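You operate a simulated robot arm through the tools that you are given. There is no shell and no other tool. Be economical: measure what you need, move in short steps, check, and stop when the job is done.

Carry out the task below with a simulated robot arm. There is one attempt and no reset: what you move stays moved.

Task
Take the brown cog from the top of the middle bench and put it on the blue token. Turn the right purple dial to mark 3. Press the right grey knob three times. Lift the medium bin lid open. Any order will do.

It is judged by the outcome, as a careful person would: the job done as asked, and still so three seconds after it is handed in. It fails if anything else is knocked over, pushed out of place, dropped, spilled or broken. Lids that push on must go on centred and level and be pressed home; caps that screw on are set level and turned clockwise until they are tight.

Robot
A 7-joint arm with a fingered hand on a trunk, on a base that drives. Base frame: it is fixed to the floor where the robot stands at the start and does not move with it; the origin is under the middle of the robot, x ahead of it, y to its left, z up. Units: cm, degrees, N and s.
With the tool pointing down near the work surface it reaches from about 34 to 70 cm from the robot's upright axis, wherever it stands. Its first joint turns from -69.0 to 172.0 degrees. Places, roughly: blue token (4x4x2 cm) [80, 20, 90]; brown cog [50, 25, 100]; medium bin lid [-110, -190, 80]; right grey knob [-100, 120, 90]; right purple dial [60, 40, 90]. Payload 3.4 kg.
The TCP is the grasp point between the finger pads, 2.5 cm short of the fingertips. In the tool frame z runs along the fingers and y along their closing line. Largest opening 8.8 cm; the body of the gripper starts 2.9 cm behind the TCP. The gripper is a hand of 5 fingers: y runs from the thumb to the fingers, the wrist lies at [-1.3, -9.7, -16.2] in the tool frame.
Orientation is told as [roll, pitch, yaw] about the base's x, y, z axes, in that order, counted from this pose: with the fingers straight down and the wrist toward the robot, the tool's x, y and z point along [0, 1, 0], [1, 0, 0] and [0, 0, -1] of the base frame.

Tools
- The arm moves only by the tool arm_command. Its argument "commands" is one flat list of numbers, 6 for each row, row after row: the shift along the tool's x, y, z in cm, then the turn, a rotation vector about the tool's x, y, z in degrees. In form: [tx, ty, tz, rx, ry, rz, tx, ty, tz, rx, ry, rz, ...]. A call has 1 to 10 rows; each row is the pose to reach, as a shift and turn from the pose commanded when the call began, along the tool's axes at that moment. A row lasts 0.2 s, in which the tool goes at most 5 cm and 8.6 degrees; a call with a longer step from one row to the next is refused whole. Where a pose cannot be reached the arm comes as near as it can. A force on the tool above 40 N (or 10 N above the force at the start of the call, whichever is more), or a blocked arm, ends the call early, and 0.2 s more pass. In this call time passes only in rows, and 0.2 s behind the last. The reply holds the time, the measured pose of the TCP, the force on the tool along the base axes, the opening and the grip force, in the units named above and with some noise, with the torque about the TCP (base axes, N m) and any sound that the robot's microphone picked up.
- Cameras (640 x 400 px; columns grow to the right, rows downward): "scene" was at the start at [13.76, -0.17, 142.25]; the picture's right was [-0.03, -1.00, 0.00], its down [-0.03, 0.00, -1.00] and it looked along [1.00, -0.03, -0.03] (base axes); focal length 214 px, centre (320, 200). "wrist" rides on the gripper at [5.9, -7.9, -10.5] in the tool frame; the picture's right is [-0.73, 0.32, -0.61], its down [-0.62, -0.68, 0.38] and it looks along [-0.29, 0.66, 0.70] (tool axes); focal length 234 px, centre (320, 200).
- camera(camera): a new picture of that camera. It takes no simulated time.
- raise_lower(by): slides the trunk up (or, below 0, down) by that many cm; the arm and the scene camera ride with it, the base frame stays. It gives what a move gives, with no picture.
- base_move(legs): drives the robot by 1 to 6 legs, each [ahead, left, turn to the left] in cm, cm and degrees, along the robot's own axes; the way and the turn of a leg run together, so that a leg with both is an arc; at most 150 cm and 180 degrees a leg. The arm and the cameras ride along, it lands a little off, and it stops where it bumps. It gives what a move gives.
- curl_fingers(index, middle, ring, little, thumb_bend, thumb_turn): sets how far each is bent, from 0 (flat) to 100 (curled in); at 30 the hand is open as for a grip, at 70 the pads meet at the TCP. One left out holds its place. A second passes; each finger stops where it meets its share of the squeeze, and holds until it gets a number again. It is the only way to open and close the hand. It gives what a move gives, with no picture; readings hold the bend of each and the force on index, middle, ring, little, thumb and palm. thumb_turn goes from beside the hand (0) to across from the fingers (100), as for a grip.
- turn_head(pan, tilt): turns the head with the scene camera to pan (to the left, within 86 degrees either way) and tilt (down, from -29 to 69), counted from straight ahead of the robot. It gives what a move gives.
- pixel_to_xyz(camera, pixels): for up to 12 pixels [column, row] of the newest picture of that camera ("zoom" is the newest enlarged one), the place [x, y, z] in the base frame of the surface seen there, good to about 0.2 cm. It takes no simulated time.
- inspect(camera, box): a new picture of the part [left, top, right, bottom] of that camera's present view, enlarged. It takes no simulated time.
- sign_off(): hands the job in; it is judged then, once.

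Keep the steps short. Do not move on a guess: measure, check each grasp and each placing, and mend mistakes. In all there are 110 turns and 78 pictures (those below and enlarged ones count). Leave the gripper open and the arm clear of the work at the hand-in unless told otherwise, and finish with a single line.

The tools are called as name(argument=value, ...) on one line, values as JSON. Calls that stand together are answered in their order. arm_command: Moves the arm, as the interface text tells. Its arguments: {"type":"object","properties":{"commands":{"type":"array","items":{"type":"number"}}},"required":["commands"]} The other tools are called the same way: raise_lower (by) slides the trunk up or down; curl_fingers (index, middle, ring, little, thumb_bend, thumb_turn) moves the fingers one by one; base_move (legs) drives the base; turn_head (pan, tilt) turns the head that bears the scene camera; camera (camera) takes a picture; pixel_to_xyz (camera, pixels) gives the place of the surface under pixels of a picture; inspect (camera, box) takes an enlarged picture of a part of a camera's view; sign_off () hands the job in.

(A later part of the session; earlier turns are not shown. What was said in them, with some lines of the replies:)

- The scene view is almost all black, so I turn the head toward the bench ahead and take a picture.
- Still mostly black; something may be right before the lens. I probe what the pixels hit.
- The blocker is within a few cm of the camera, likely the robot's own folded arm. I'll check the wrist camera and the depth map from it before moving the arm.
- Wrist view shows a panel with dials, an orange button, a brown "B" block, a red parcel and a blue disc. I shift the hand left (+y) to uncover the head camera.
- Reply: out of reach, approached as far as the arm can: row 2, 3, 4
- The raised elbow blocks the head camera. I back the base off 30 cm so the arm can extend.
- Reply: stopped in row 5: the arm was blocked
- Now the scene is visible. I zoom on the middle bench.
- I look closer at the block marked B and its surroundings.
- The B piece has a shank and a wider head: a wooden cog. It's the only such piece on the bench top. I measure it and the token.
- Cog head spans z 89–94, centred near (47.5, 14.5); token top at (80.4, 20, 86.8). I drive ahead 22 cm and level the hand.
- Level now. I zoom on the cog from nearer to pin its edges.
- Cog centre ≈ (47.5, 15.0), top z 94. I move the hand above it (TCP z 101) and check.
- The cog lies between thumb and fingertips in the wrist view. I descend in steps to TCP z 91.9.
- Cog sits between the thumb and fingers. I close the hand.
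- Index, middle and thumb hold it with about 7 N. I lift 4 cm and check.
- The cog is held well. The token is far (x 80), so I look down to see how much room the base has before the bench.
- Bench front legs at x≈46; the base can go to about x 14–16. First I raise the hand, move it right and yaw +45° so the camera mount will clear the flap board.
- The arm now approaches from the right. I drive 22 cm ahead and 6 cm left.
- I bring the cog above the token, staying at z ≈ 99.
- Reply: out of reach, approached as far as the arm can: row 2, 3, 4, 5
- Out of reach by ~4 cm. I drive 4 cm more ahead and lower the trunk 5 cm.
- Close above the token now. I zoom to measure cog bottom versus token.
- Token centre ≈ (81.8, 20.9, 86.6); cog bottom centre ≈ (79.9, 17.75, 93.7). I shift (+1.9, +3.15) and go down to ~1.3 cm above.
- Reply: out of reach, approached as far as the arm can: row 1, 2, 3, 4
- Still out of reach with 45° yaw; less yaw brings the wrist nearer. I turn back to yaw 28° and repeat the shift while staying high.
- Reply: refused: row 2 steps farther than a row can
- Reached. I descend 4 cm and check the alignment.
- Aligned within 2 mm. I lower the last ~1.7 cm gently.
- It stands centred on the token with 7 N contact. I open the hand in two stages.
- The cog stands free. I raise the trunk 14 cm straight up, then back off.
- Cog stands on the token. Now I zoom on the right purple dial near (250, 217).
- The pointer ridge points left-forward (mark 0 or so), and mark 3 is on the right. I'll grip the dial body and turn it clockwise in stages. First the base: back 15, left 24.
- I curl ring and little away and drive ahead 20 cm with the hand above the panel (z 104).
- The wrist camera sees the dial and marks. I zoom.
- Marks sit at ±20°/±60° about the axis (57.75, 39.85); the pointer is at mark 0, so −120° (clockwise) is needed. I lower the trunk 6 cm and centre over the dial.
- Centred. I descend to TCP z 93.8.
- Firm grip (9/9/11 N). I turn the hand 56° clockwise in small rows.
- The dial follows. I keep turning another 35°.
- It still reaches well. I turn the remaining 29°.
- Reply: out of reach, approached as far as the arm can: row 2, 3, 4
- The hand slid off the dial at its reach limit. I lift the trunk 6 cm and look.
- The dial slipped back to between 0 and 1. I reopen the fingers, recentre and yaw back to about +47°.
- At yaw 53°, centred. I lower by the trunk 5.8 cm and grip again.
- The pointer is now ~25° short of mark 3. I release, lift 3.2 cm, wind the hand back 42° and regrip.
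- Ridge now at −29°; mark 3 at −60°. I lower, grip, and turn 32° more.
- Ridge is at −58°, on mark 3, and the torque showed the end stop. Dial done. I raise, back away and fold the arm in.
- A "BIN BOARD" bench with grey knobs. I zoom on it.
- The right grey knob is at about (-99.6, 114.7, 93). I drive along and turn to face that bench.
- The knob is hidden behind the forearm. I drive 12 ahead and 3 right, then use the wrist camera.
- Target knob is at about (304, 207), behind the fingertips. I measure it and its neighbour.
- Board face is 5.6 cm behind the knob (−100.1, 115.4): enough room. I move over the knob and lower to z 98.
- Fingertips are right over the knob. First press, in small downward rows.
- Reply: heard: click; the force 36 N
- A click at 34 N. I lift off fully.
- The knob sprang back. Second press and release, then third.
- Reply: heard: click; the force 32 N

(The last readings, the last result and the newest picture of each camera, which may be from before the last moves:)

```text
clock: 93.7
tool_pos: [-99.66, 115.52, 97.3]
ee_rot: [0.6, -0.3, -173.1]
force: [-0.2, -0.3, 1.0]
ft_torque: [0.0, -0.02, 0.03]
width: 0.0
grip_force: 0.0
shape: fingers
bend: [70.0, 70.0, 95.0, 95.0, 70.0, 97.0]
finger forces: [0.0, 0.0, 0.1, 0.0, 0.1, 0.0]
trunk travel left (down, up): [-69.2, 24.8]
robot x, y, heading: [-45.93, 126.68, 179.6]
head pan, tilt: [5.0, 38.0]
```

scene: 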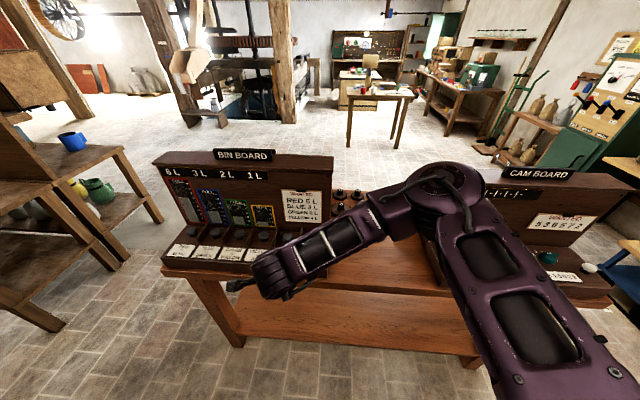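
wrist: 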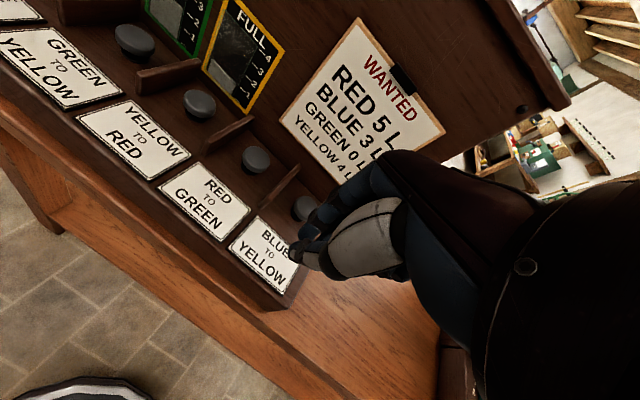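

Second click heard. Third press.

arm_command(commands=[0, 0, 1, 0, 0, 0, 0, 0, 1.6, 0, 0, 0, 0, 0, 2, 0, 0, 0, 0, 0, 2.4, 0, 0, 0, 0, 0, 2.8, 0, 0, 0, 0, 0, 3.1, 0, 0, 0])

arm_command(commands=[0, 0, -1, 0, 0, 0, 0, 0, -2, 0, 0, 0, 0, 0, -3.1, 0, 0, 0, 0, 0, -3.1, 0, 0, 0])

```text
clock: 95.1
tool_pos: [-99.55, 115.43, 94.94]
ee_rot: [0.7, -1.1, -173.2]
force: [-8.4, -1.5, 34.2]
ft_torque: [-0.33, 0.45, -0.06]
width: 0.0
grip_force: 16.8
shape: fingers
bend: [71.0, 70.0, 95.0, 95.0, 70.0, 97.0]
finger forces: [31.4, 2.0, 0.1, 0.0, 0.3, 0.0]
trunk travel left (down, up): [-69.2, 24.8]
robot x, y, heading: [-46.18, 126.64, 179.5]
head pan, tilt: [5.0, 38.0]
heard: click
```

```text
clock: 96.1
tool_pos: [-99.64, 115.42, 97.45]
ee_rot: [0.5, -0.3, -173.1]
force: [0.0, 0.8, 0.2]
ft_torque: [0.0, -0.01, 0.0]
width: 0.0
grip_force: 0.0
shape: fingers
bend: [70.0, 70.0, 95.0, 95.0, 70.0, 97.0]
finger forces: [0.1, 0.0, 0.0, 0.0, 0.0, 0.1]
trunk travel left (down, up): [-69.2, 24.8]
robot x, y, heading: [-46.4, 126.04, 179.6]
head pan, tilt: [5.0, 38.0]
```

Three clicks, knob released. I retract, and from the last scene picture I check where the shelf rack on the left stands before driving.

pixel_to_xyz(camera="scene", pixels=[[120, 260], [60, 325], [20, 280], [140, 190], [160, 220], [70, 142], [30, 70], [110, 350], [10, 380], [190, 110]])

raise_lower(by=8.5)

arm_command(commands=[0.7, -3.75, 0, 0, 0, 0, 1.3, -7.5, 0, 0, 0, 0, 1.97, -12, 0, 0, 0, 0])

base_move(legs=[[-20, 0, 0], [0, 0, 90]])

turn_head(pan=10, tilt=20)

camera(camera="scene")

```text
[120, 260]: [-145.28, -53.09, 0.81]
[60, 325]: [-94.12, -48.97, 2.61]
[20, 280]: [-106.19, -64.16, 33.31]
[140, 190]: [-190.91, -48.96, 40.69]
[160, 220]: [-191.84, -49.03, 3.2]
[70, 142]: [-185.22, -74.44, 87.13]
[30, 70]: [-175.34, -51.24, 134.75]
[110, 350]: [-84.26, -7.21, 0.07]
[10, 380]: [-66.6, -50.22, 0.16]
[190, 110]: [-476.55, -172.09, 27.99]
```

```text
clock: 97.3
tool_pos: [-99.67, 115.44, 105.88]
ee_rot: [0.5, -0.2, -173.0]
force: [-0.3, 0.3, 0.0]
ft_torque: [-0.01, 0.02, -0.01]
width: 0.0
grip_force: 0.1
shape: fingers
bend: [70.0, 70.0, 95.0, 95.0, 70.0, 97.0]
finger forces: [0.0, 0.0, 0.0, 0.1, 0.0, 0.0]
trunk travel left (down, up): [-77.7, 16.3]
robot x, y, heading: [-46.49, 126.54, 179.8]
head pan, tilt: [5.0, 38.0]
```

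```text
clock: 98.2
tool_pos: [-87.34, 114.83, 105.94]
ee_rot: [0.5, -0.5, -173.2]
force: [0.4, -0.4, -0.1]
ft_torque: [0.02, 0.01, 0.05]
width: 0.03
grip_force: 0.1
shape: fingers
bend: [70.0, 70.0, 95.0, 95.0, 70.0, 97.0]
finger forces: [0.0, 0.0, 0.0, 0.1, 0.0, 0.1]
trunk travel left (down, up): [-77.7, 16.3]
robot x, y, heading: [-46.21, 126.2, 179.7]
head pan, tilt: [5.0, 38.0]
```

```text
clock: 103.6
tool_pos: [-14.41, 85.3, 105.92]
ee_rot: [0.5, -0.3, -82.4]
force: [-0.3, -0.1, 0.6]
ft_torque: [-0.03, -0.01, -0.01]
width: 0.02
grip_force: 0.0
shape: fingers
bend: [70.0, 70.0, 95.0, 95.0, 70.0, 97.0]
finger forces: [0.0, 0.1, 0.0, 0.0, 0.0, 0.1]
trunk travel left (down, up): [-77.7, 16.3]
robot x, y, heading: [-26.54, 126.62, -89.8]
head pan, tilt: [5.0, 38.0]
```

```text
clock: 104.4
tool_pos: [-14.41, 85.21, 105.81]
ee_rot: [0.4, -0.3, -82.5]
force: [-0.7, -0.1, -0.5]
ft_torque: [0.0, 0.0, 0.0]
width: 0.0
grip_force: 0.1
shape: fingers
bend: [70.0, 70.0, 95.0, 95.0, 70.0, 97.0]
finger forces: [0.1, 0.1, 0.0, 0.0, 0.0, 0.1]
trunk travel left (down, up): [-77.7, 16.3]
robot x, y, heading: [-26.36, 126.34, -89.7]
head pan, tilt: [10.0, 20.0]
```

```text
16 pictures are left
```

scene: 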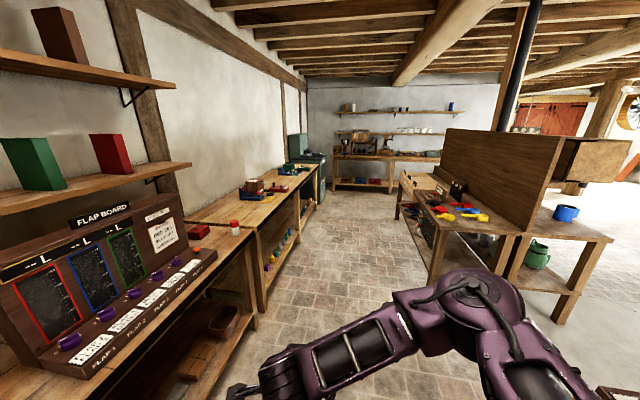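

An aisle runs to the far wall; the bench on the right has tools and a box near (418, 185). I zoom there and measure.

inspect(camera="scene", box=[370, 150, 530, 250])

pixel_to_xyz(camera="scene", pixels=[[400, 182], [420, 182], [430, 225], [432, 275], [400, 212], [455, 195], [370, 185], [265, 305], [310, 210], [470, 215]])

```text
4.00 times, centred on (450, 200) of scene
```

zoom: 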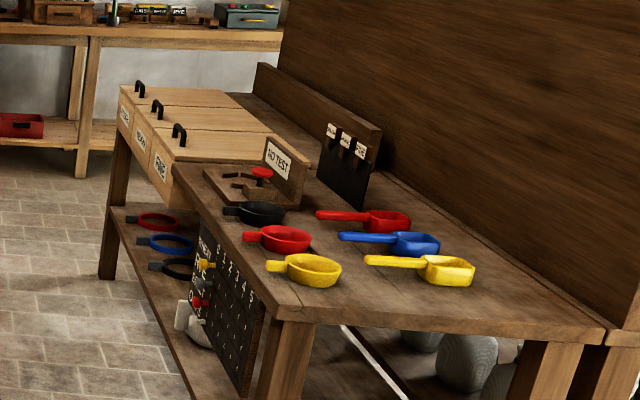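

```text
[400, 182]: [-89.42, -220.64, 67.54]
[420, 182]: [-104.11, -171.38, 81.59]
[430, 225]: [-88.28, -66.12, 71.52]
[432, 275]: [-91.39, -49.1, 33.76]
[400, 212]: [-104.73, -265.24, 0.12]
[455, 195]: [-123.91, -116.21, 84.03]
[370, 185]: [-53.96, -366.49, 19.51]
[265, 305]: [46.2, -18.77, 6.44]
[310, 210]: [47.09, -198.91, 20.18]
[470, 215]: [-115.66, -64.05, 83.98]
```

Three bins with black handles; the middle should be the medium one. I drive down the aisle and face the bins.

base_move(legs=[[150, 0, 0], [150, 0, 0], [6, 0, 0], [0, 0, -90]])

turn_head(pan=15, tilt=40)

camera(camera="scene")

```text
clock: 123.3
tool_pos: [-63.5, -191.47, 105.99]
ee_rot: [0.6, -0.2, -172.2]
force: [-0.6, 0.0, 0.9]
ft_torque: [-0.02, 0.0, -0.01]
width: 0.0
grip_force: 0.1
shape: fingers
bend: [70.0, 70.0, 95.0, 95.0, 70.0, 97.0]
finger forces: [0.1, 0.0, 0.0, 0.0, 0.0, 0.0]
trunk travel left (down, up): [-77.7, 16.3]
robot x, y, heading: [-22.4, -179.53, -179.5]
head pan, tilt: [10.0, 20.0]
```

```text
clock: 124.1
tool_pos: [-63.53, -191.59, 105.87]
ee_rot: [0.4, -0.2, -172.1]
force: [0.3, -0.1, -0.6]
ft_torque: [-0.02, 0.03, 0.01]
width: 0.0
grip_force: 0.1
shape: fingers
bend: [70.0, 70.0, 95.0, 95.0, 70.0, 97.0]
finger forces: [0.0, 0.1, 0.0, 0.1, 0.0, 0.0]
trunk travel left (down, up): [-77.7, 16.3]
robot x, y, heading: [-22.79, -179.47, -179.8]
head pan, tilt: [15.0, 40.0]
```

```text
14 pictures are left
```

scene: 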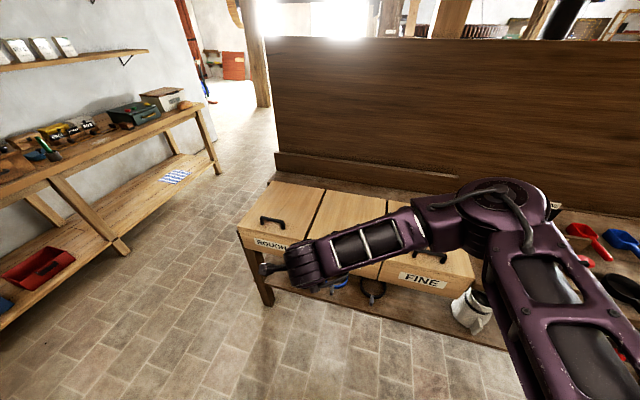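

ROUGH left, FINE right, so MEDIUM is the middle one, with its handle hidden by the arm. I measure handles either side and take a wrist view.

pixel_to_xyz(camera="scene", pixels=[[272, 218], [264, 219], [284, 222], [430, 260], [442, 263], [300, 200], [327, 189], [340, 210], [440, 280], [242, 237], [357, 195]])

camera(camera="wrist")

```text
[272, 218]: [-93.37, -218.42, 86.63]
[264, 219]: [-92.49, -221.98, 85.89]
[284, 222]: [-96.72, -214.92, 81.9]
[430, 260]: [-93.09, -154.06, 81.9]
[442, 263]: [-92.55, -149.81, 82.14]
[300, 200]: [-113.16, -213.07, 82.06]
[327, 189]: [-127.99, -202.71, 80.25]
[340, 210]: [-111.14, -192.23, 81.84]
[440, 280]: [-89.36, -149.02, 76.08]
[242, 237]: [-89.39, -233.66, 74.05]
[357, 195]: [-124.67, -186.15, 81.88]
```

```text
13 pictures are left
```

wrist: 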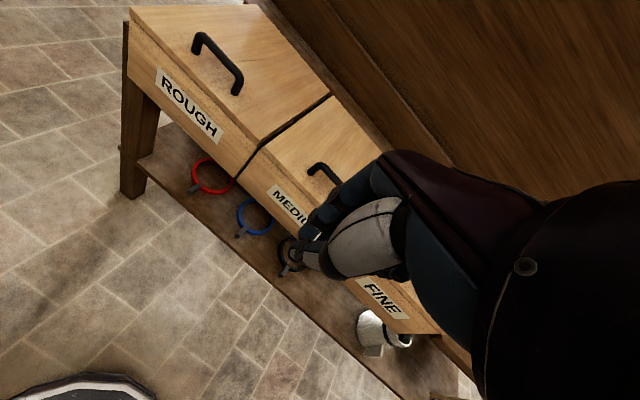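

MEDIUM is the middle bin. I measure its handle's visible end.

pixel_to_xyz(camera="wrist", pixels=[[314, 168], [311, 172], [325, 168], [334, 177], [198, 42], [220, 60], [238, 85], [260, 145], [295, 115]])

curl_fingers(index=35, middle=35, thumb_bend=35)

base_move(legs=[[20, 0, 0]])

camera(camera="wrist")

```text
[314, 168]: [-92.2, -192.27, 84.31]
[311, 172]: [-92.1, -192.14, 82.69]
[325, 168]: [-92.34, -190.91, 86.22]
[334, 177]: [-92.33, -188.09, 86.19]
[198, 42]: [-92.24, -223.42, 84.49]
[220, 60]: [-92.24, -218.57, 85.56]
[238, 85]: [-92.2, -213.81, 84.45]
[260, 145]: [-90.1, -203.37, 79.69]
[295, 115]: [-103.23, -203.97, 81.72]
```

```text
clock: 125.1
tool_pos: [-63.49, -191.68, 105.92]
ee_rot: [0.4, -0.3, -172.1]
force: [0.5, -0.4, -0.5]
ft_torque: [-0.01, 0.03, 0.0]
width: 7.39
grip_force: 0.0
shape: fingers
bend: [35.0, 35.0, 95.0, 95.0, 35.0, 97.0]
finger forces: [0.0, 0.1, 0.1, 0.0, 0.0, 0.1]
trunk travel left (down, up): [-77.7, 16.3]
robot x, y, heading: [-22.46, -179.41, -179.7]
head pan, tilt: [15.0, 40.0]
```

```text
clock: 126.7
tool_pos: [-84.07, -191.8, 105.86]
ee_rot: [0.5, -0.3, -172.2]
force: [-0.3, 1.1, 0.0]
ft_torque: [0.0, -0.01, -0.02]
width: 7.39
grip_force: 0.0
shape: fingers
bend: [35.0, 35.0, 95.0, 95.0, 35.0, 97.0]
finger forces: [0.0, 0.0, 0.0, 0.0, 0.0, 0.0]
trunk travel left (down, up): [-77.7, 16.3]
robot x, y, heading: [-43.25, -179.63, -179.6]
head pan, tilt: [15.0, 40.0]
```

```text
12 pictures are left
```

wrist: 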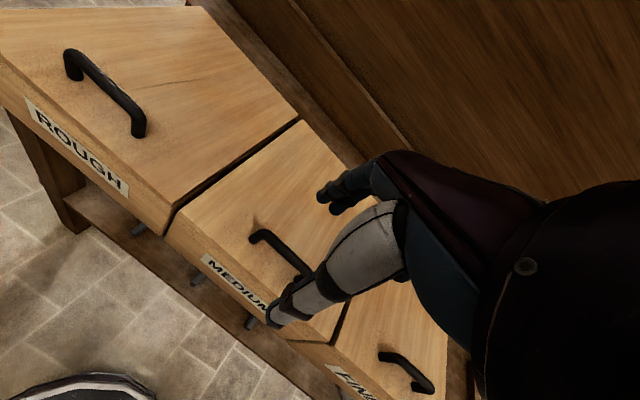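

pixel_to_xyz(camera="wrist", pixels=[[252, 238], [264, 233], [283, 250], [302, 268], [305, 276], [383, 357], [430, 388], [297, 125], [345, 165], [400, 130]])

```text
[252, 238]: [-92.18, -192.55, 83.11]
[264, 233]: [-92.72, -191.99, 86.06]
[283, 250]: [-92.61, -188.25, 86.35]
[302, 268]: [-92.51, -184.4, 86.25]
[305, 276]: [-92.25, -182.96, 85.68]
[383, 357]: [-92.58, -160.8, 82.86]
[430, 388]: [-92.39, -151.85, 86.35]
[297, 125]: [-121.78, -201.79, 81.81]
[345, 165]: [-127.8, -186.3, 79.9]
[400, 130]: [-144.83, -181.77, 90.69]
```

Handle centre ≈ (−92.5, −187.6), bar top z 86.3. I drive to line up, square the yaw, and lower the trunk.

base_move(legs=[[8.3, -4.2, 0]])

arm_command(commands=[0, 0, 0, 0, 0, 7.8])

raise_lower(by=-14)

camera(camera="wrist")

```text
clock: 127.8
tool_pos: [-92.18, -187.79, 105.87]
ee_rot: [0.5, -0.3, -172.0]
force: [-0.2, 0.0, 0.3]
ft_torque: [-0.01, -0.01, 0.01]
width: 7.39
grip_force: 0.0
shape: fingers
bend: [35.0, 35.0, 95.0, 95.0, 35.0, 97.0]
finger forces: [0.1, 0.0, 0.0, 0.0, 0.1, 0.1]
trunk travel left (down, up): [-77.7, 16.3]
robot x, y, heading: [-51.44, -175.6, -179.0]
head pan, tilt: [15.0, 40.0]
```

```text
clock: 128.2
tool_pos: [-92.17, -187.85, 105.86]
ee_rot: [0.5, -0.3, -179.8]
force: [-0.3, -0.1, -0.5]
ft_torque: [0.03, -0.02, -0.03]
width: 7.39
grip_force: 0.1
shape: fingers
bend: [35.0, 35.0, 95.0, 95.0, 35.0, 97.0]
finger forces: [0.0, 0.1, 0.1, 0.0, 0.1, 0.1]
trunk travel left (down, up): [-77.7, 16.3]
robot x, y, heading: [-51.09, -175.51, -179.4]
head pan, tilt: [15.0, 40.0]
```

```text
clock: 129.9
tool_pos: [-92.17, -187.64, 91.86]
ee_rot: [0.6, -0.3, -179.9]
force: [0.7, -0.7, -0.6]
ft_torque: [-0.01, 0.0, -0.03]
width: 7.41
grip_force: 0.0
shape: fingers
bend: [35.0, 35.0, 95.0, 95.0, 35.0, 97.0]
finger forces: [0.1, 0.0, 0.1, 0.0, 0.0, 0.0]
trunk travel left (down, up): [-63.7, 30.3]
robot x, y, heading: [-51.34, -175.42, -179.7]
head pan, tilt: [15.0, 40.0]
```

```text
11 pictures are left
```

wrist: 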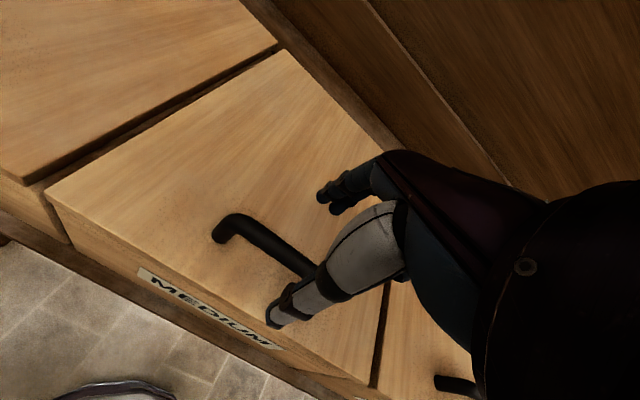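

Bar is between thumb and fingers. I lower 6 cm and close.

arm_command(commands=[0, 0.3, 2, 0, 0, 0, 0, 0.3, 4, 0, 0, 0, 0, 0.3, 5.9, 0, 0, 0])

curl_fingers(index=80, middle=80, thumb_bend=75)

camera(camera="wrist")

```text
clock: 130.7
tool_pos: [-92.56, -187.73, 85.8]
ee_rot: [0.6, -0.2, -179.8]
force: [-0.1, 0.5, -0.6]
ft_torque: [0.01, 0.0, -0.03]
width: 7.37
grip_force: 0.0
shape: fingers
bend: [35.0, 35.0, 95.0, 95.0, 35.0, 97.0]
finger forces: [0.0, 0.0, 0.0, 0.1, 0.1, 0.0]
trunk travel left (down, up): [-63.7, 30.3]
robot x, y, heading: [-51.46, -175.31, -179.3]
head pan, tilt: [15.0, 40.0]
```

```text
clock: 131.7
tool_pos: [-92.76, -187.69, 85.83]
ee_rot: [0.5, -0.2, -179.9]
force: [-7.4, 1.1, -3.9]
ft_torque: [0.23, -0.07, 0.06]
width: 0.0
grip_force: 18.2
shape: fingers
bend: [78.0, 77.0, 96.0, 95.0, 72.0, 97.0]
finger forces: [10.2, 12.2, 14.0, 0.0, 0.0, 0.1]
trunk travel left (down, up): [-63.7, 30.3]
robot x, y, heading: [-50.94, -175.42, -179.4]
head pan, tilt: [15.0, 40.0]
```

```text
10 pictures are left
```

wrist: 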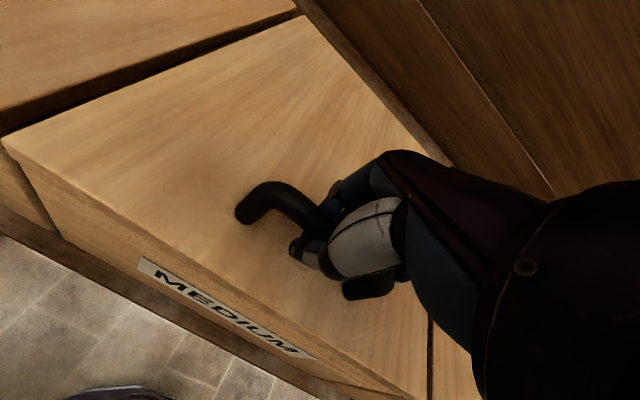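

The fingers have closed round the bar, hooking it. I lift along the hinge arc (hinge near x −126.5), first ~15°, tilting slightly with it.

arm_command(commands=[0, 0.2, -1.5, 1, 0, 0, 0, 0.5, -3.5, 2.5, 0, 0, 0, 1, -5.3, 4, 0, 0, 0, 1.6, -7.1, 5.5, 0, 0, 0, 2.1, -8.6, 7, 0, 0])

```text
clock: 132.9
tool_pos: [-95.21, -187.67, 94.46]
ee_rot: [0.6, 6.9, -179.7]
force: [-13.3, -1.4, -10.9]
ft_torque: [0.27, -0.18, 0.26]
width: 0.02
grip_force: 24.4
shape: fingers
bend: [78.0, 77.0, 96.0, 95.0, 72.0, 97.0]
finger forces: [13.4, 15.8, 18.8, 0.0, 0.0, 0.1]
trunk travel left (down, up): [-63.7, 30.3]
robot x, y, heading: [-51.45, -175.28, -179.3]
head pan, tilt: [15.0, 40.0]
```

The lid lifts with light force. I continue to ~45°.

arm_command(commands=[0, 0.6, -2.1, 1.7, 0, 0, 0, 1.3, -4.2, 3.5, 0, 0, 0, 2.3, -6.3, 5.2, 0, 0, 0, 3.3, -8.27, 7, 0, 0, 0, 4.4, -10.1, 8.7, 0, 0, 0, 5.6, -11.9, 10.5, 0, 0, 0, 7.1, -13.7, 12.2, 0, 0, 0, 8.7, -15.4, 14, 0, 0])

camera(camera="scene")

```text
clock: 134.7
tool_pos: [-106.04, -187.61, 108.3]
ee_rot: [0.5, 21.2, -179.5]
force: [-16.5, -1.2, -28.5]
ft_torque: [0.25, -0.34, 0.36]
width: 0.01
grip_force: 30.4
shape: fingers
bend: [78.0, 76.0, 96.0, 95.0, 73.0, 97.0]
finger forces: [21.6, 21.1, 17.9, 0.0, 0.0, 0.0]
trunk travel left (down, up): [-63.7, 30.3]
robot x, y, heading: [-51.14, -175.5, -179.2]
head pan, tilt: [15.0, 40.0]
```

```text
9 pictures are left
```

scene: 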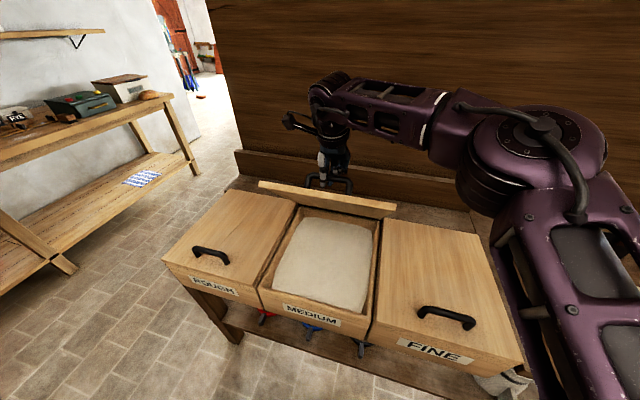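

Lid is up around 45°. I measure the lid's edges to refine the hinge.

pixel_to_xyz(camera="scene", pixels=[[300, 189], [390, 206], [300, 200], [385, 215], [300, 206], [378, 222], [258, 155], [220, 195], [470, 200]])

```text
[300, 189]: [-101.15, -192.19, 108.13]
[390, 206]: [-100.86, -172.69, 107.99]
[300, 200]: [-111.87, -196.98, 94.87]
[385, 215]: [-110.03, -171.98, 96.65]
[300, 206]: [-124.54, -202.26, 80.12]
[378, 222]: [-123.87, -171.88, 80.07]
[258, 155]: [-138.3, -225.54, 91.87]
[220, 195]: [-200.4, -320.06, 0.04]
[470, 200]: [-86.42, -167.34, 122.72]
```

Hinge ≈ (−124.5, 81.5). The force is now mostly radial. The arm is nearing its reach, so I use the base for the backward part and the trunk for height.

raise_lower(by=0.8)

base_move(legs=[[4, 0, 0]])

raise_lower(by=1.5)

base_move(legs=[[4, 0, 0]])

```text
clock: 135.3
tool_pos: [-106.11, -187.63, 109.13]
ee_rot: [0.4, 21.4, -179.6]
force: [-20.4, -0.8, -35.1]
ft_torque: [0.13, -0.46, 0.23]
width: 0.01
grip_force: 24.9
shape: fingers
bend: [78.0, 77.0, 95.0, 95.0, 75.0, 97.0]
finger forces: [21.6, 20.3, 8.2, 0.0, 0.0, 0.0]
trunk travel left (down, up): [-64.5, 29.5]
robot x, y, heading: [-51.68, -175.72, -179.1]
head pan, tilt: [15.0, 40.0]
```

```text
clock: 136.2
tool_pos: [-109.14, -187.64, 109.84]
ee_rot: [0.6, 20.7, -179.4]
force: [-0.9, -3.0, -2.2]
ft_torque: [0.38, -0.01, 0.08]
width: 0.0
grip_force: 23.3
shape: fingers
bend: [78.0, 77.0, 96.0, 95.0, 72.0, 97.0]
finger forces: [10.8, 15.6, 20.1, 0.0, 0.0, 0.1]
trunk travel left (down, up): [-64.5, 29.5]
robot x, y, heading: [-55.45, -175.33, -179.4]
head pan, tilt: [15.0, 40.0]
```

```text
clock: 136.8
tool_pos: [-109.83, -187.74, 110.7]
ee_rot: [0.5, 21.1, -179.6]
force: [-12.5, -1.4, -29.8]
ft_torque: [0.22, -0.36, 0.21]
width: 0.0
grip_force: 28.0
shape: fingers
bend: [78.0, 76.0, 95.0, 95.0, 73.0, 97.0]
finger forces: [20.4, 22.3, 13.0, 0.0, 0.0, 0.0]
trunk travel left (down, up): [-66.0, 28.0]
robot x, y, heading: [-55.36, -175.26, -179.2]
head pan, tilt: [15.0, 40.0]
```

```text
clock: 137.7
tool_pos: [-112.98, -187.63, 111.5]
ee_rot: [0.8, 20.6, -179.4]
force: [2.1, 0.6, 4.8]
ft_torque: [0.4, 0.01, 0.04]
width: 0.01
grip_force: 20.3
shape: fingers
bend: [78.0, 77.0, 96.0, 95.0, 72.0, 97.0]
finger forces: [1.6, 16.2, 23.3, 0.0, 0.1, 0.0]
trunk travel left (down, up): [-66.0, 28.0]
robot x, y, heading: [-59.27, -175.3, -179.4]
head pan, tilt: [15.0, 40.0]
```

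Lid now ~61°. I continue with the arm to ~80°, tilting the hand along.

arm_command(commands=[0, 2, -1.6, 3, 0, 0, 0, 3.9, -3, 6, 0, 0, 0, 5.5, -3.9, 9, 0, 0, 0, 7.1, -4.7, 12, 0, 0, 0, 8.8, -5.6, 15, 0, 0])

camera(camera="scene")

```text
clock: 138.9
tool_pos: [-113.65, -185.8, 110.88]
ee_rot: [1.1, 35.0, -179.0]
force: [-0.4, -5.9, -3.5]
ft_torque: [0.17, 0.0, 0.25]
width: 0.0
grip_force: 15.4
shape: fingers
bend: [79.0, 78.0, 96.0, 95.0, 68.0, 94.0]
finger forces: [7.0, 4.7, 11.2, 0.0, 8.2, 0.0]
out of reach, approached as far as the arm can: row 2, 3, 4, 5
trunk travel left (down, up): [-66.0, 28.0]
robot x, y, heading: [-59.25, -175.38, -179.5]
head pan, tilt: [15.0, 40.0]
```

```text
8 pictures are left
```

scene: 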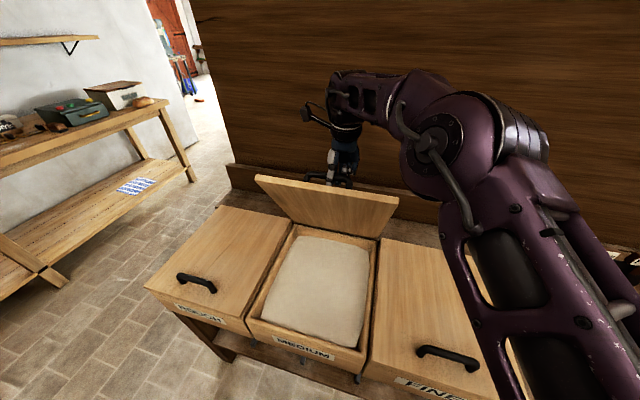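

Tilting limits the reach. I take back some tilt while moving further back.

arm_command(commands=[0.4, 1.1, -1.6, -5, 0, 0, 0.8, 2.1, -3, -10, 0, 0, 1.2, 3.1, -4.4, -15, 0, 0, 1.6, 4.2, -5.87, -19, 0, 0])

```text
clock: 139.9
tool_pos: [-120.55, -186.16, 113.32]
ee_rot: [0.9, 16.7, -179.7]
force: [-3.4, 18.0, -14.9]
ft_torque: [0.22, -0.05, 0.15]
width: 0.0
grip_force: 19.7
shape: fingers
bend: [79.0, 77.0, 96.0, 95.0, 69.0, 95.0]
finger forces: [18.5, 9.9, 9.8, 0.0, 0.4, 0.1]
out of reach, approached as far as the arm can: row 4
trunk travel left (down, up): [-66.0, 28.0]
robot x, y, heading: [-59.05, -175.25, -179.5]
head pan, tilt: [15.0, 40.0]
```

Now ~75°. I continue back another ~7 cm with less tilt.

arm_command(commands=[-0.8, 1.7, -0.5, -4, 0, 0, -1, 3.4, -1, -8, 0, 0, -1, 5.2, -1.6, -11, 0, 0, -1, 6.9, -2.1, -14, 0, 0])

camera(camera="scene")

```text
clock: 140.9
tool_pos: [-124.85, -185.52, 113.9]
ee_rot: [0.7, 5.1, -178.8]
force: [-1.0, -6.6, -20.6]
ft_torque: [-0.14, -0.03, 0.01]
width: 0.0
grip_force: 12.4
shape: fingers
bend: [78.0, 77.0, 95.0, 95.0, 72.0, 96.0]
finger forces: [10.9, 14.4, 0.0, 0.0, 0.2, 0.0]
out of reach, approached as far as the arm can: row 2, 3, 4
trunk travel left (down, up): [-66.0, 28.0]
robot x, y, heading: [-59.27, -175.4, -179.3]
head pan, tilt: [15.0, 40.0]
stopped in row 4: the force on the tool passed its limit at 57 N (the readings are from after the stop); the commanded pose is now the measured one
```

```text
7 pictures are left
```

scene: 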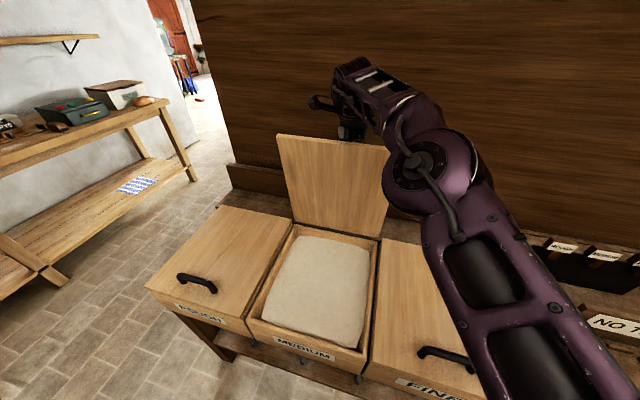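

The lid is nearly upright. I measure its angle.

pixel_to_xyz(camera="scene", pixels=[[330, 142], [330, 170], [335, 200], [338, 225], [290, 140], [380, 150]])

```text
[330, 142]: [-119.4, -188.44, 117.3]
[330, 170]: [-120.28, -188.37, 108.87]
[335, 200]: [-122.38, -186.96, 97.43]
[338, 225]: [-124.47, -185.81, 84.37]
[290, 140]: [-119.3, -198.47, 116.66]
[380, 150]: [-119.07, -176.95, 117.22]
```

The lid stands at 81°. I drive 3 cm ahead to push it further.

base_move(legs=[[3, 0, 0]])

```text
clock: 141.7
tool_pos: [-128.29, -185.65, 113.87]
ee_rot: [0.7, 5.0, -179.0]
force: [1.4, -6.9, -26.8]
ft_torque: [-0.13, -0.09, -0.02]
width: 0.0
grip_force: 14.5
shape: fingers
bend: [77.0, 75.0, 95.0, 95.0, 72.0, 96.0]
finger forces: [14.6, 14.2, 0.1, 0.1, 0.4, 0.0]
trunk travel left (down, up): [-66.0, 28.0]
robot x, y, heading: [-62.01, -175.75, -179.0]
head pan, tilt: [15.0, 40.0]
```

It moved freely (~87°). I ease the height 0.8 cm and drive 3 cm more.

raise_lower(by=-0.8)

base_move(legs=[[3, 0, 0]])

camera(camera="scene")

pixel_to_xyz(camera="scene", pixels=[[330, 130], [330, 150], [330, 170], [335, 200], [338, 220]])

```text
clock: 142.3
tool_pos: [-127.65, -185.63, 113.65]
ee_rot: [0.7, 4.6, -178.9]
force: [-0.7, -6.1, 1.7]
ft_torque: [0.19, -0.03, 0.07]
width: 0.0
grip_force: 9.0
shape: fingers
bend: [78.0, 77.0, 96.0, 95.0, 72.0, 97.0]
finger forces: [0.0, 7.3, 11.0, 0.0, 0.7, 0.0]
trunk travel left (down, up): [-65.2, 28.8]
robot x, y, heading: [-62.21, -175.34, -179.3]
head pan, tilt: [15.0, 40.0]
```

```text
clock: 143.1
tool_pos: [-130.8, -185.63, 113.27]
ee_rot: [0.7, 4.9, -179.0]
force: [-0.1, -5.3, -5.7]
ft_torque: [0.04, -0.03, 0.0]
width: 0.0
grip_force: 11.5
shape: fingers
bend: [78.0, 76.0, 96.0, 95.0, 72.0, 97.0]
finger forces: [7.4, 9.1, 6.4, 0.0, 0.8, 0.0]
trunk travel left (down, up): [-65.2, 28.8]
robot x, y, heading: [-65.67, -175.72, -179.2]
head pan, tilt: [15.0, 40.0]
```

```text
6 pictures are left
```

scene: 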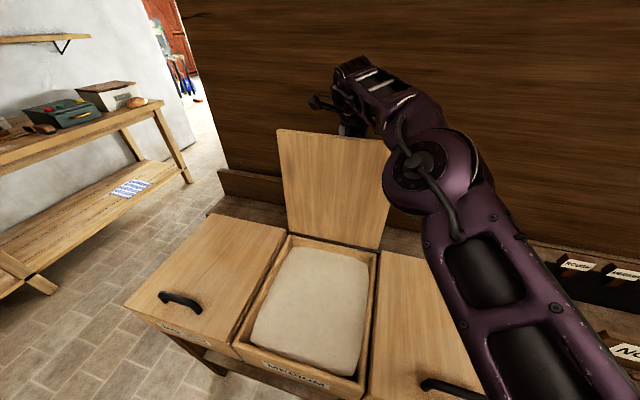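

```text
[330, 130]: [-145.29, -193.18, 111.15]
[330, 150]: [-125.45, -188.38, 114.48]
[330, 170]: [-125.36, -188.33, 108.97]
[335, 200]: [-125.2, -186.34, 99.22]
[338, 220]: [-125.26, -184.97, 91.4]
```

The lid is vertical. I nudge it past vertical with the arm, 3 cm more.

arm_command(commands=[0, 1.2, 0.2, -2, 0, 0, 0, 2.4, 0.4, -4, 0, 0, 0, 3.6, 0.7, -5, 0, 0])

```text
clock: 143.9
tool_pos: [-132.69, -185.12, 112.62]
ee_rot: [0.7, -1.1, -179.0]
force: [-5.6, -12.2, 32.3]
ft_torque: [0.89, -0.17, 0.21]
width: 0.0
grip_force: 20.8
shape: fingers
bend: [79.0, 78.0, 98.0, 95.0, 71.0, 96.0]
finger forces: [0.0, 2.2, 36.7, 0.1, 3.7, 0.1]
out of reach, approached as far as the arm can: row 2, 3
trunk travel left (down, up): [-65.2, 28.8]
robot x, y, heading: [-65.22, -175.44, -179.2]
head pan, tilt: [15.0, 40.0]
```

Past vertical (~95°), the lid now leans back on the fingers. I ease up 0.7 cm and open the hand a little.

raise_lower(by=0.7)

curl_fingers(index=45, middle=45, thumb_bend=55)

camera(camera="wrist")

```text
clock: 144.5
tool_pos: [-132.87, -184.93, 112.63]
ee_rot: [0.6, -0.2, -178.9]
force: [-2.6, -9.0, 12.9]
ft_torque: [0.46, -0.11, 0.03]
width: 0.0
grip_force: 11.1
shape: fingers
bend: [79.0, 78.0, 97.0, 95.0, 71.0, 96.0]
finger forces: [0.0, 3.1, 18.5, 0.0, 2.1, 0.0]
trunk travel left (down, up): [-65.9, 28.1]
robot x, y, heading: [-65.42, -175.54, -179.2]
head pan, tilt: [15.0, 40.0]
```

```text
clock: 145.5
tool_pos: [-132.98, -184.74, 112.76]
ee_rot: [0.8, -0.4, -179.1]
force: [-2.8, -0.7, 11.2]
ft_torque: [0.28, -0.05, 0.07]
width: 4.12
grip_force: 6.5
shape: fingers
bend: [45.0, 45.0, 97.0, 95.0, 55.0, 97.0]
finger forces: [0.1, 0.1, 12.7, 0.0, 0.0, 0.1]
trunk travel left (down, up): [-65.9, 28.1]
robot x, y, heading: [-65.53, -175.44, -179.0]
head pan, tilt: [15.0, 40.0]
```

```text
5 pictures are left
```

wrist: 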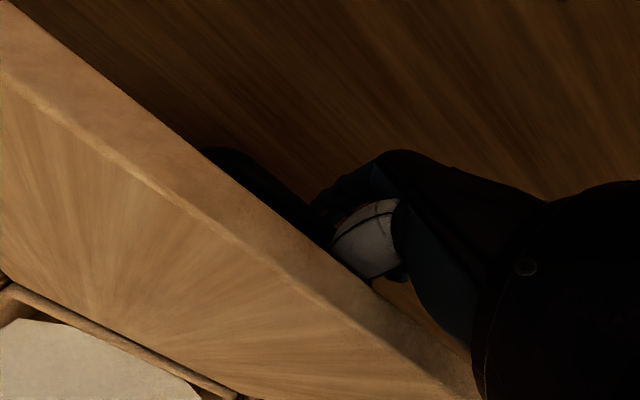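

The hand is loose around the bar. I rise in stages with the trunk.

raise_lower(by=3)

raise_lower(by=9)

camera(camera="scene")

pixel_to_xyz(camera="scene", pixels=[[330, 180], [330, 195], [335, 210], [335, 230]])

```text
clock: 146.2
tool_pos: [-132.91, -184.82, 115.71]
ee_rot: [0.8, -0.2, -178.9]
force: [0.2, -0.4, 1.5]
ft_torque: [0.02, -0.05, -0.01]
width: 4.12
grip_force: 0.4
shape: fingers
bend: [45.0, 45.0, 95.0, 95.0, 55.0, 98.0]
finger forces: [0.1, 0.0, 0.0, 0.1, 1.2, 0.0]
trunk travel left (down, up): [-68.9, 25.1]
robot x, y, heading: [-65.6, -175.9, -179.2]
head pan, tilt: [15.0, 40.0]
```

```text
clock: 147.5
tool_pos: [-132.95, -184.75, 124.56]
ee_rot: [0.9, -0.3, -179.0]
force: [0.1, 0.3, 0.6]
ft_torque: [0.01, 0.0, 0.0]
width: 4.11
grip_force: 0.0
shape: fingers
bend: [45.0, 45.0, 95.0, 95.0, 55.0, 98.0]
finger forces: [0.1, 0.1, 0.0, 0.0, 0.0, 0.0]
trunk travel left (down, up): [-77.9, 16.1]
robot x, y, heading: [-65.29, -175.44, -179.2]
head pan, tilt: [15.0, 40.0]
```

```text
4 pictures are left
```

scene: 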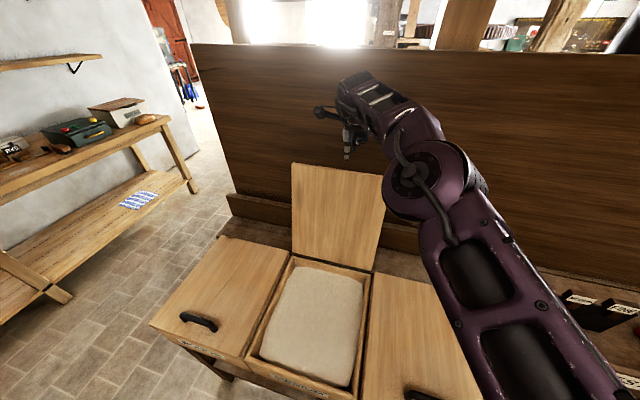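

```text
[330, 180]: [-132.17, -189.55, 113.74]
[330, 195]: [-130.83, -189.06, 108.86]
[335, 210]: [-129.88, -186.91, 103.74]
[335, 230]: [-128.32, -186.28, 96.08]
```

The lid rests open, leaning back ~103°. I raise a bit more, back away and open the hand.

raise_lower(by=5)

base_move(legs=[[-42, 0, 0]])

curl_fingers(index=30, middle=30, ring=30, little=30, thumb_bend=30)

camera(camera="scene")

```text
clock: 148.4
tool_pos: [-133.01, -184.89, 129.71]
ee_rot: [0.8, -0.3, -179.0]
force: [0.8, 0.8, 0.5]
ft_torque: [-0.03, -0.03, 0.04]
width: 4.11
grip_force: 0.1
shape: fingers
bend: [45.0, 45.0, 95.0, 95.0, 55.0, 98.0]
finger forces: [0.0, 0.0, 0.1, 0.0, 0.0, 0.0]
trunk travel left (down, up): [-82.9, 11.1]
robot x, y, heading: [-65.34, -175.89, -179.1]
head pan, tilt: [15.0, 40.0]
```

```text
clock: 151.0
tool_pos: [-91.63, -183.64, 129.68]
ee_rot: [0.7, -0.3, -179.7]
force: [-0.2, -0.5, 0.3]
ft_torque: [0.02, -0.05, -0.01]
width: 4.1
grip_force: 0.1
shape: fingers
bend: [45.0, 45.0, 95.0, 95.0, 55.0, 98.0]
finger forces: [0.1, 0.0, 0.0, 0.0, 0.1, 0.0]
trunk travel left (down, up): [-82.9, 11.1]
robot x, y, heading: [-23.44, -175.29, -180.3]
head pan, tilt: [15.0, 40.0]
```

```text
clock: 152.0
tool_pos: [-91.59, -183.68, 129.59]
ee_rot: [0.8, -0.1, -179.7]
force: [-0.8, 1.4, 1.1]
ft_torque: [-0.01, 0.03, 0.02]
width: 8.43
grip_force: 0.1
shape: fingers
bend: [30.0, 30.0, 30.0, 30.0, 30.0, 98.0]
finger forces: [0.1, 0.0, 0.0, 0.1, 0.0, 0.0]
trunk travel left (down, up): [-82.9, 11.1]
robot x, y, heading: [-23.44, -175.04, -179.9]
head pan, tilt: [15.0, 40.0]
```

```text
3 pictures are left
```

scene: 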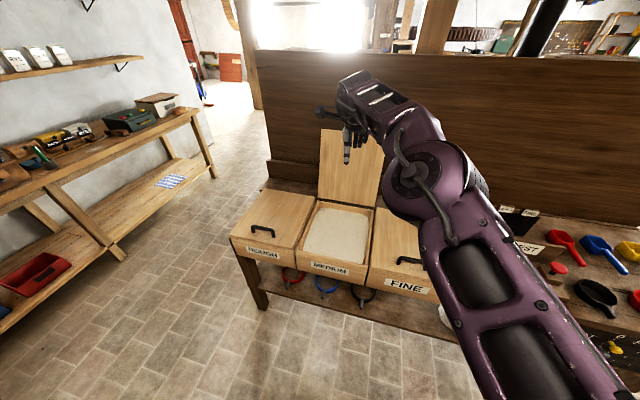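

Lid is open and still. One last look back at the cog from here with the head turned right.

turn_head(pan=-86, tilt=10)

inspect(camera="scene", box=[400, 160, 560, 260])

```text
clock: 153.7
tool_pos: [-91.64, -183.57, 129.65]
ee_rot: [0.8, -0.3, -179.7]
force: [0.2, 0.1, -0.5]
ft_torque: [-0.01, 0.01, 0.0]
width: 8.43
grip_force: 0.0
shape: fingers
bend: [30.0, 30.0, 30.0, 30.0, 30.0, 98.0]
finger forces: [0.0, 0.0, 0.0, 0.0, 0.1, 0.1]
trunk travel left (down, up): [-82.9, 11.1]
robot x, y, heading: [-23.99, -175.59, -180.1]
head pan, tilt: [-85.9, 10.0]
```

```text
4.00 times, centred on (480, 210) of scene
```

zoom: 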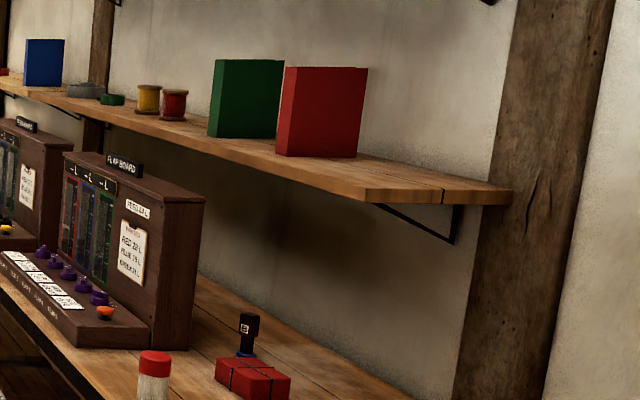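

The cog still stands upright on the blue token, and everything around it is in place. I hand the job in.

sign_off()

```text
The job is handed in.
```

The brown cog stands on the blue token, the right purple dial is at mark 3, the right grey knob was pressed three times (three clicks heard), and the medium bin lid is open.
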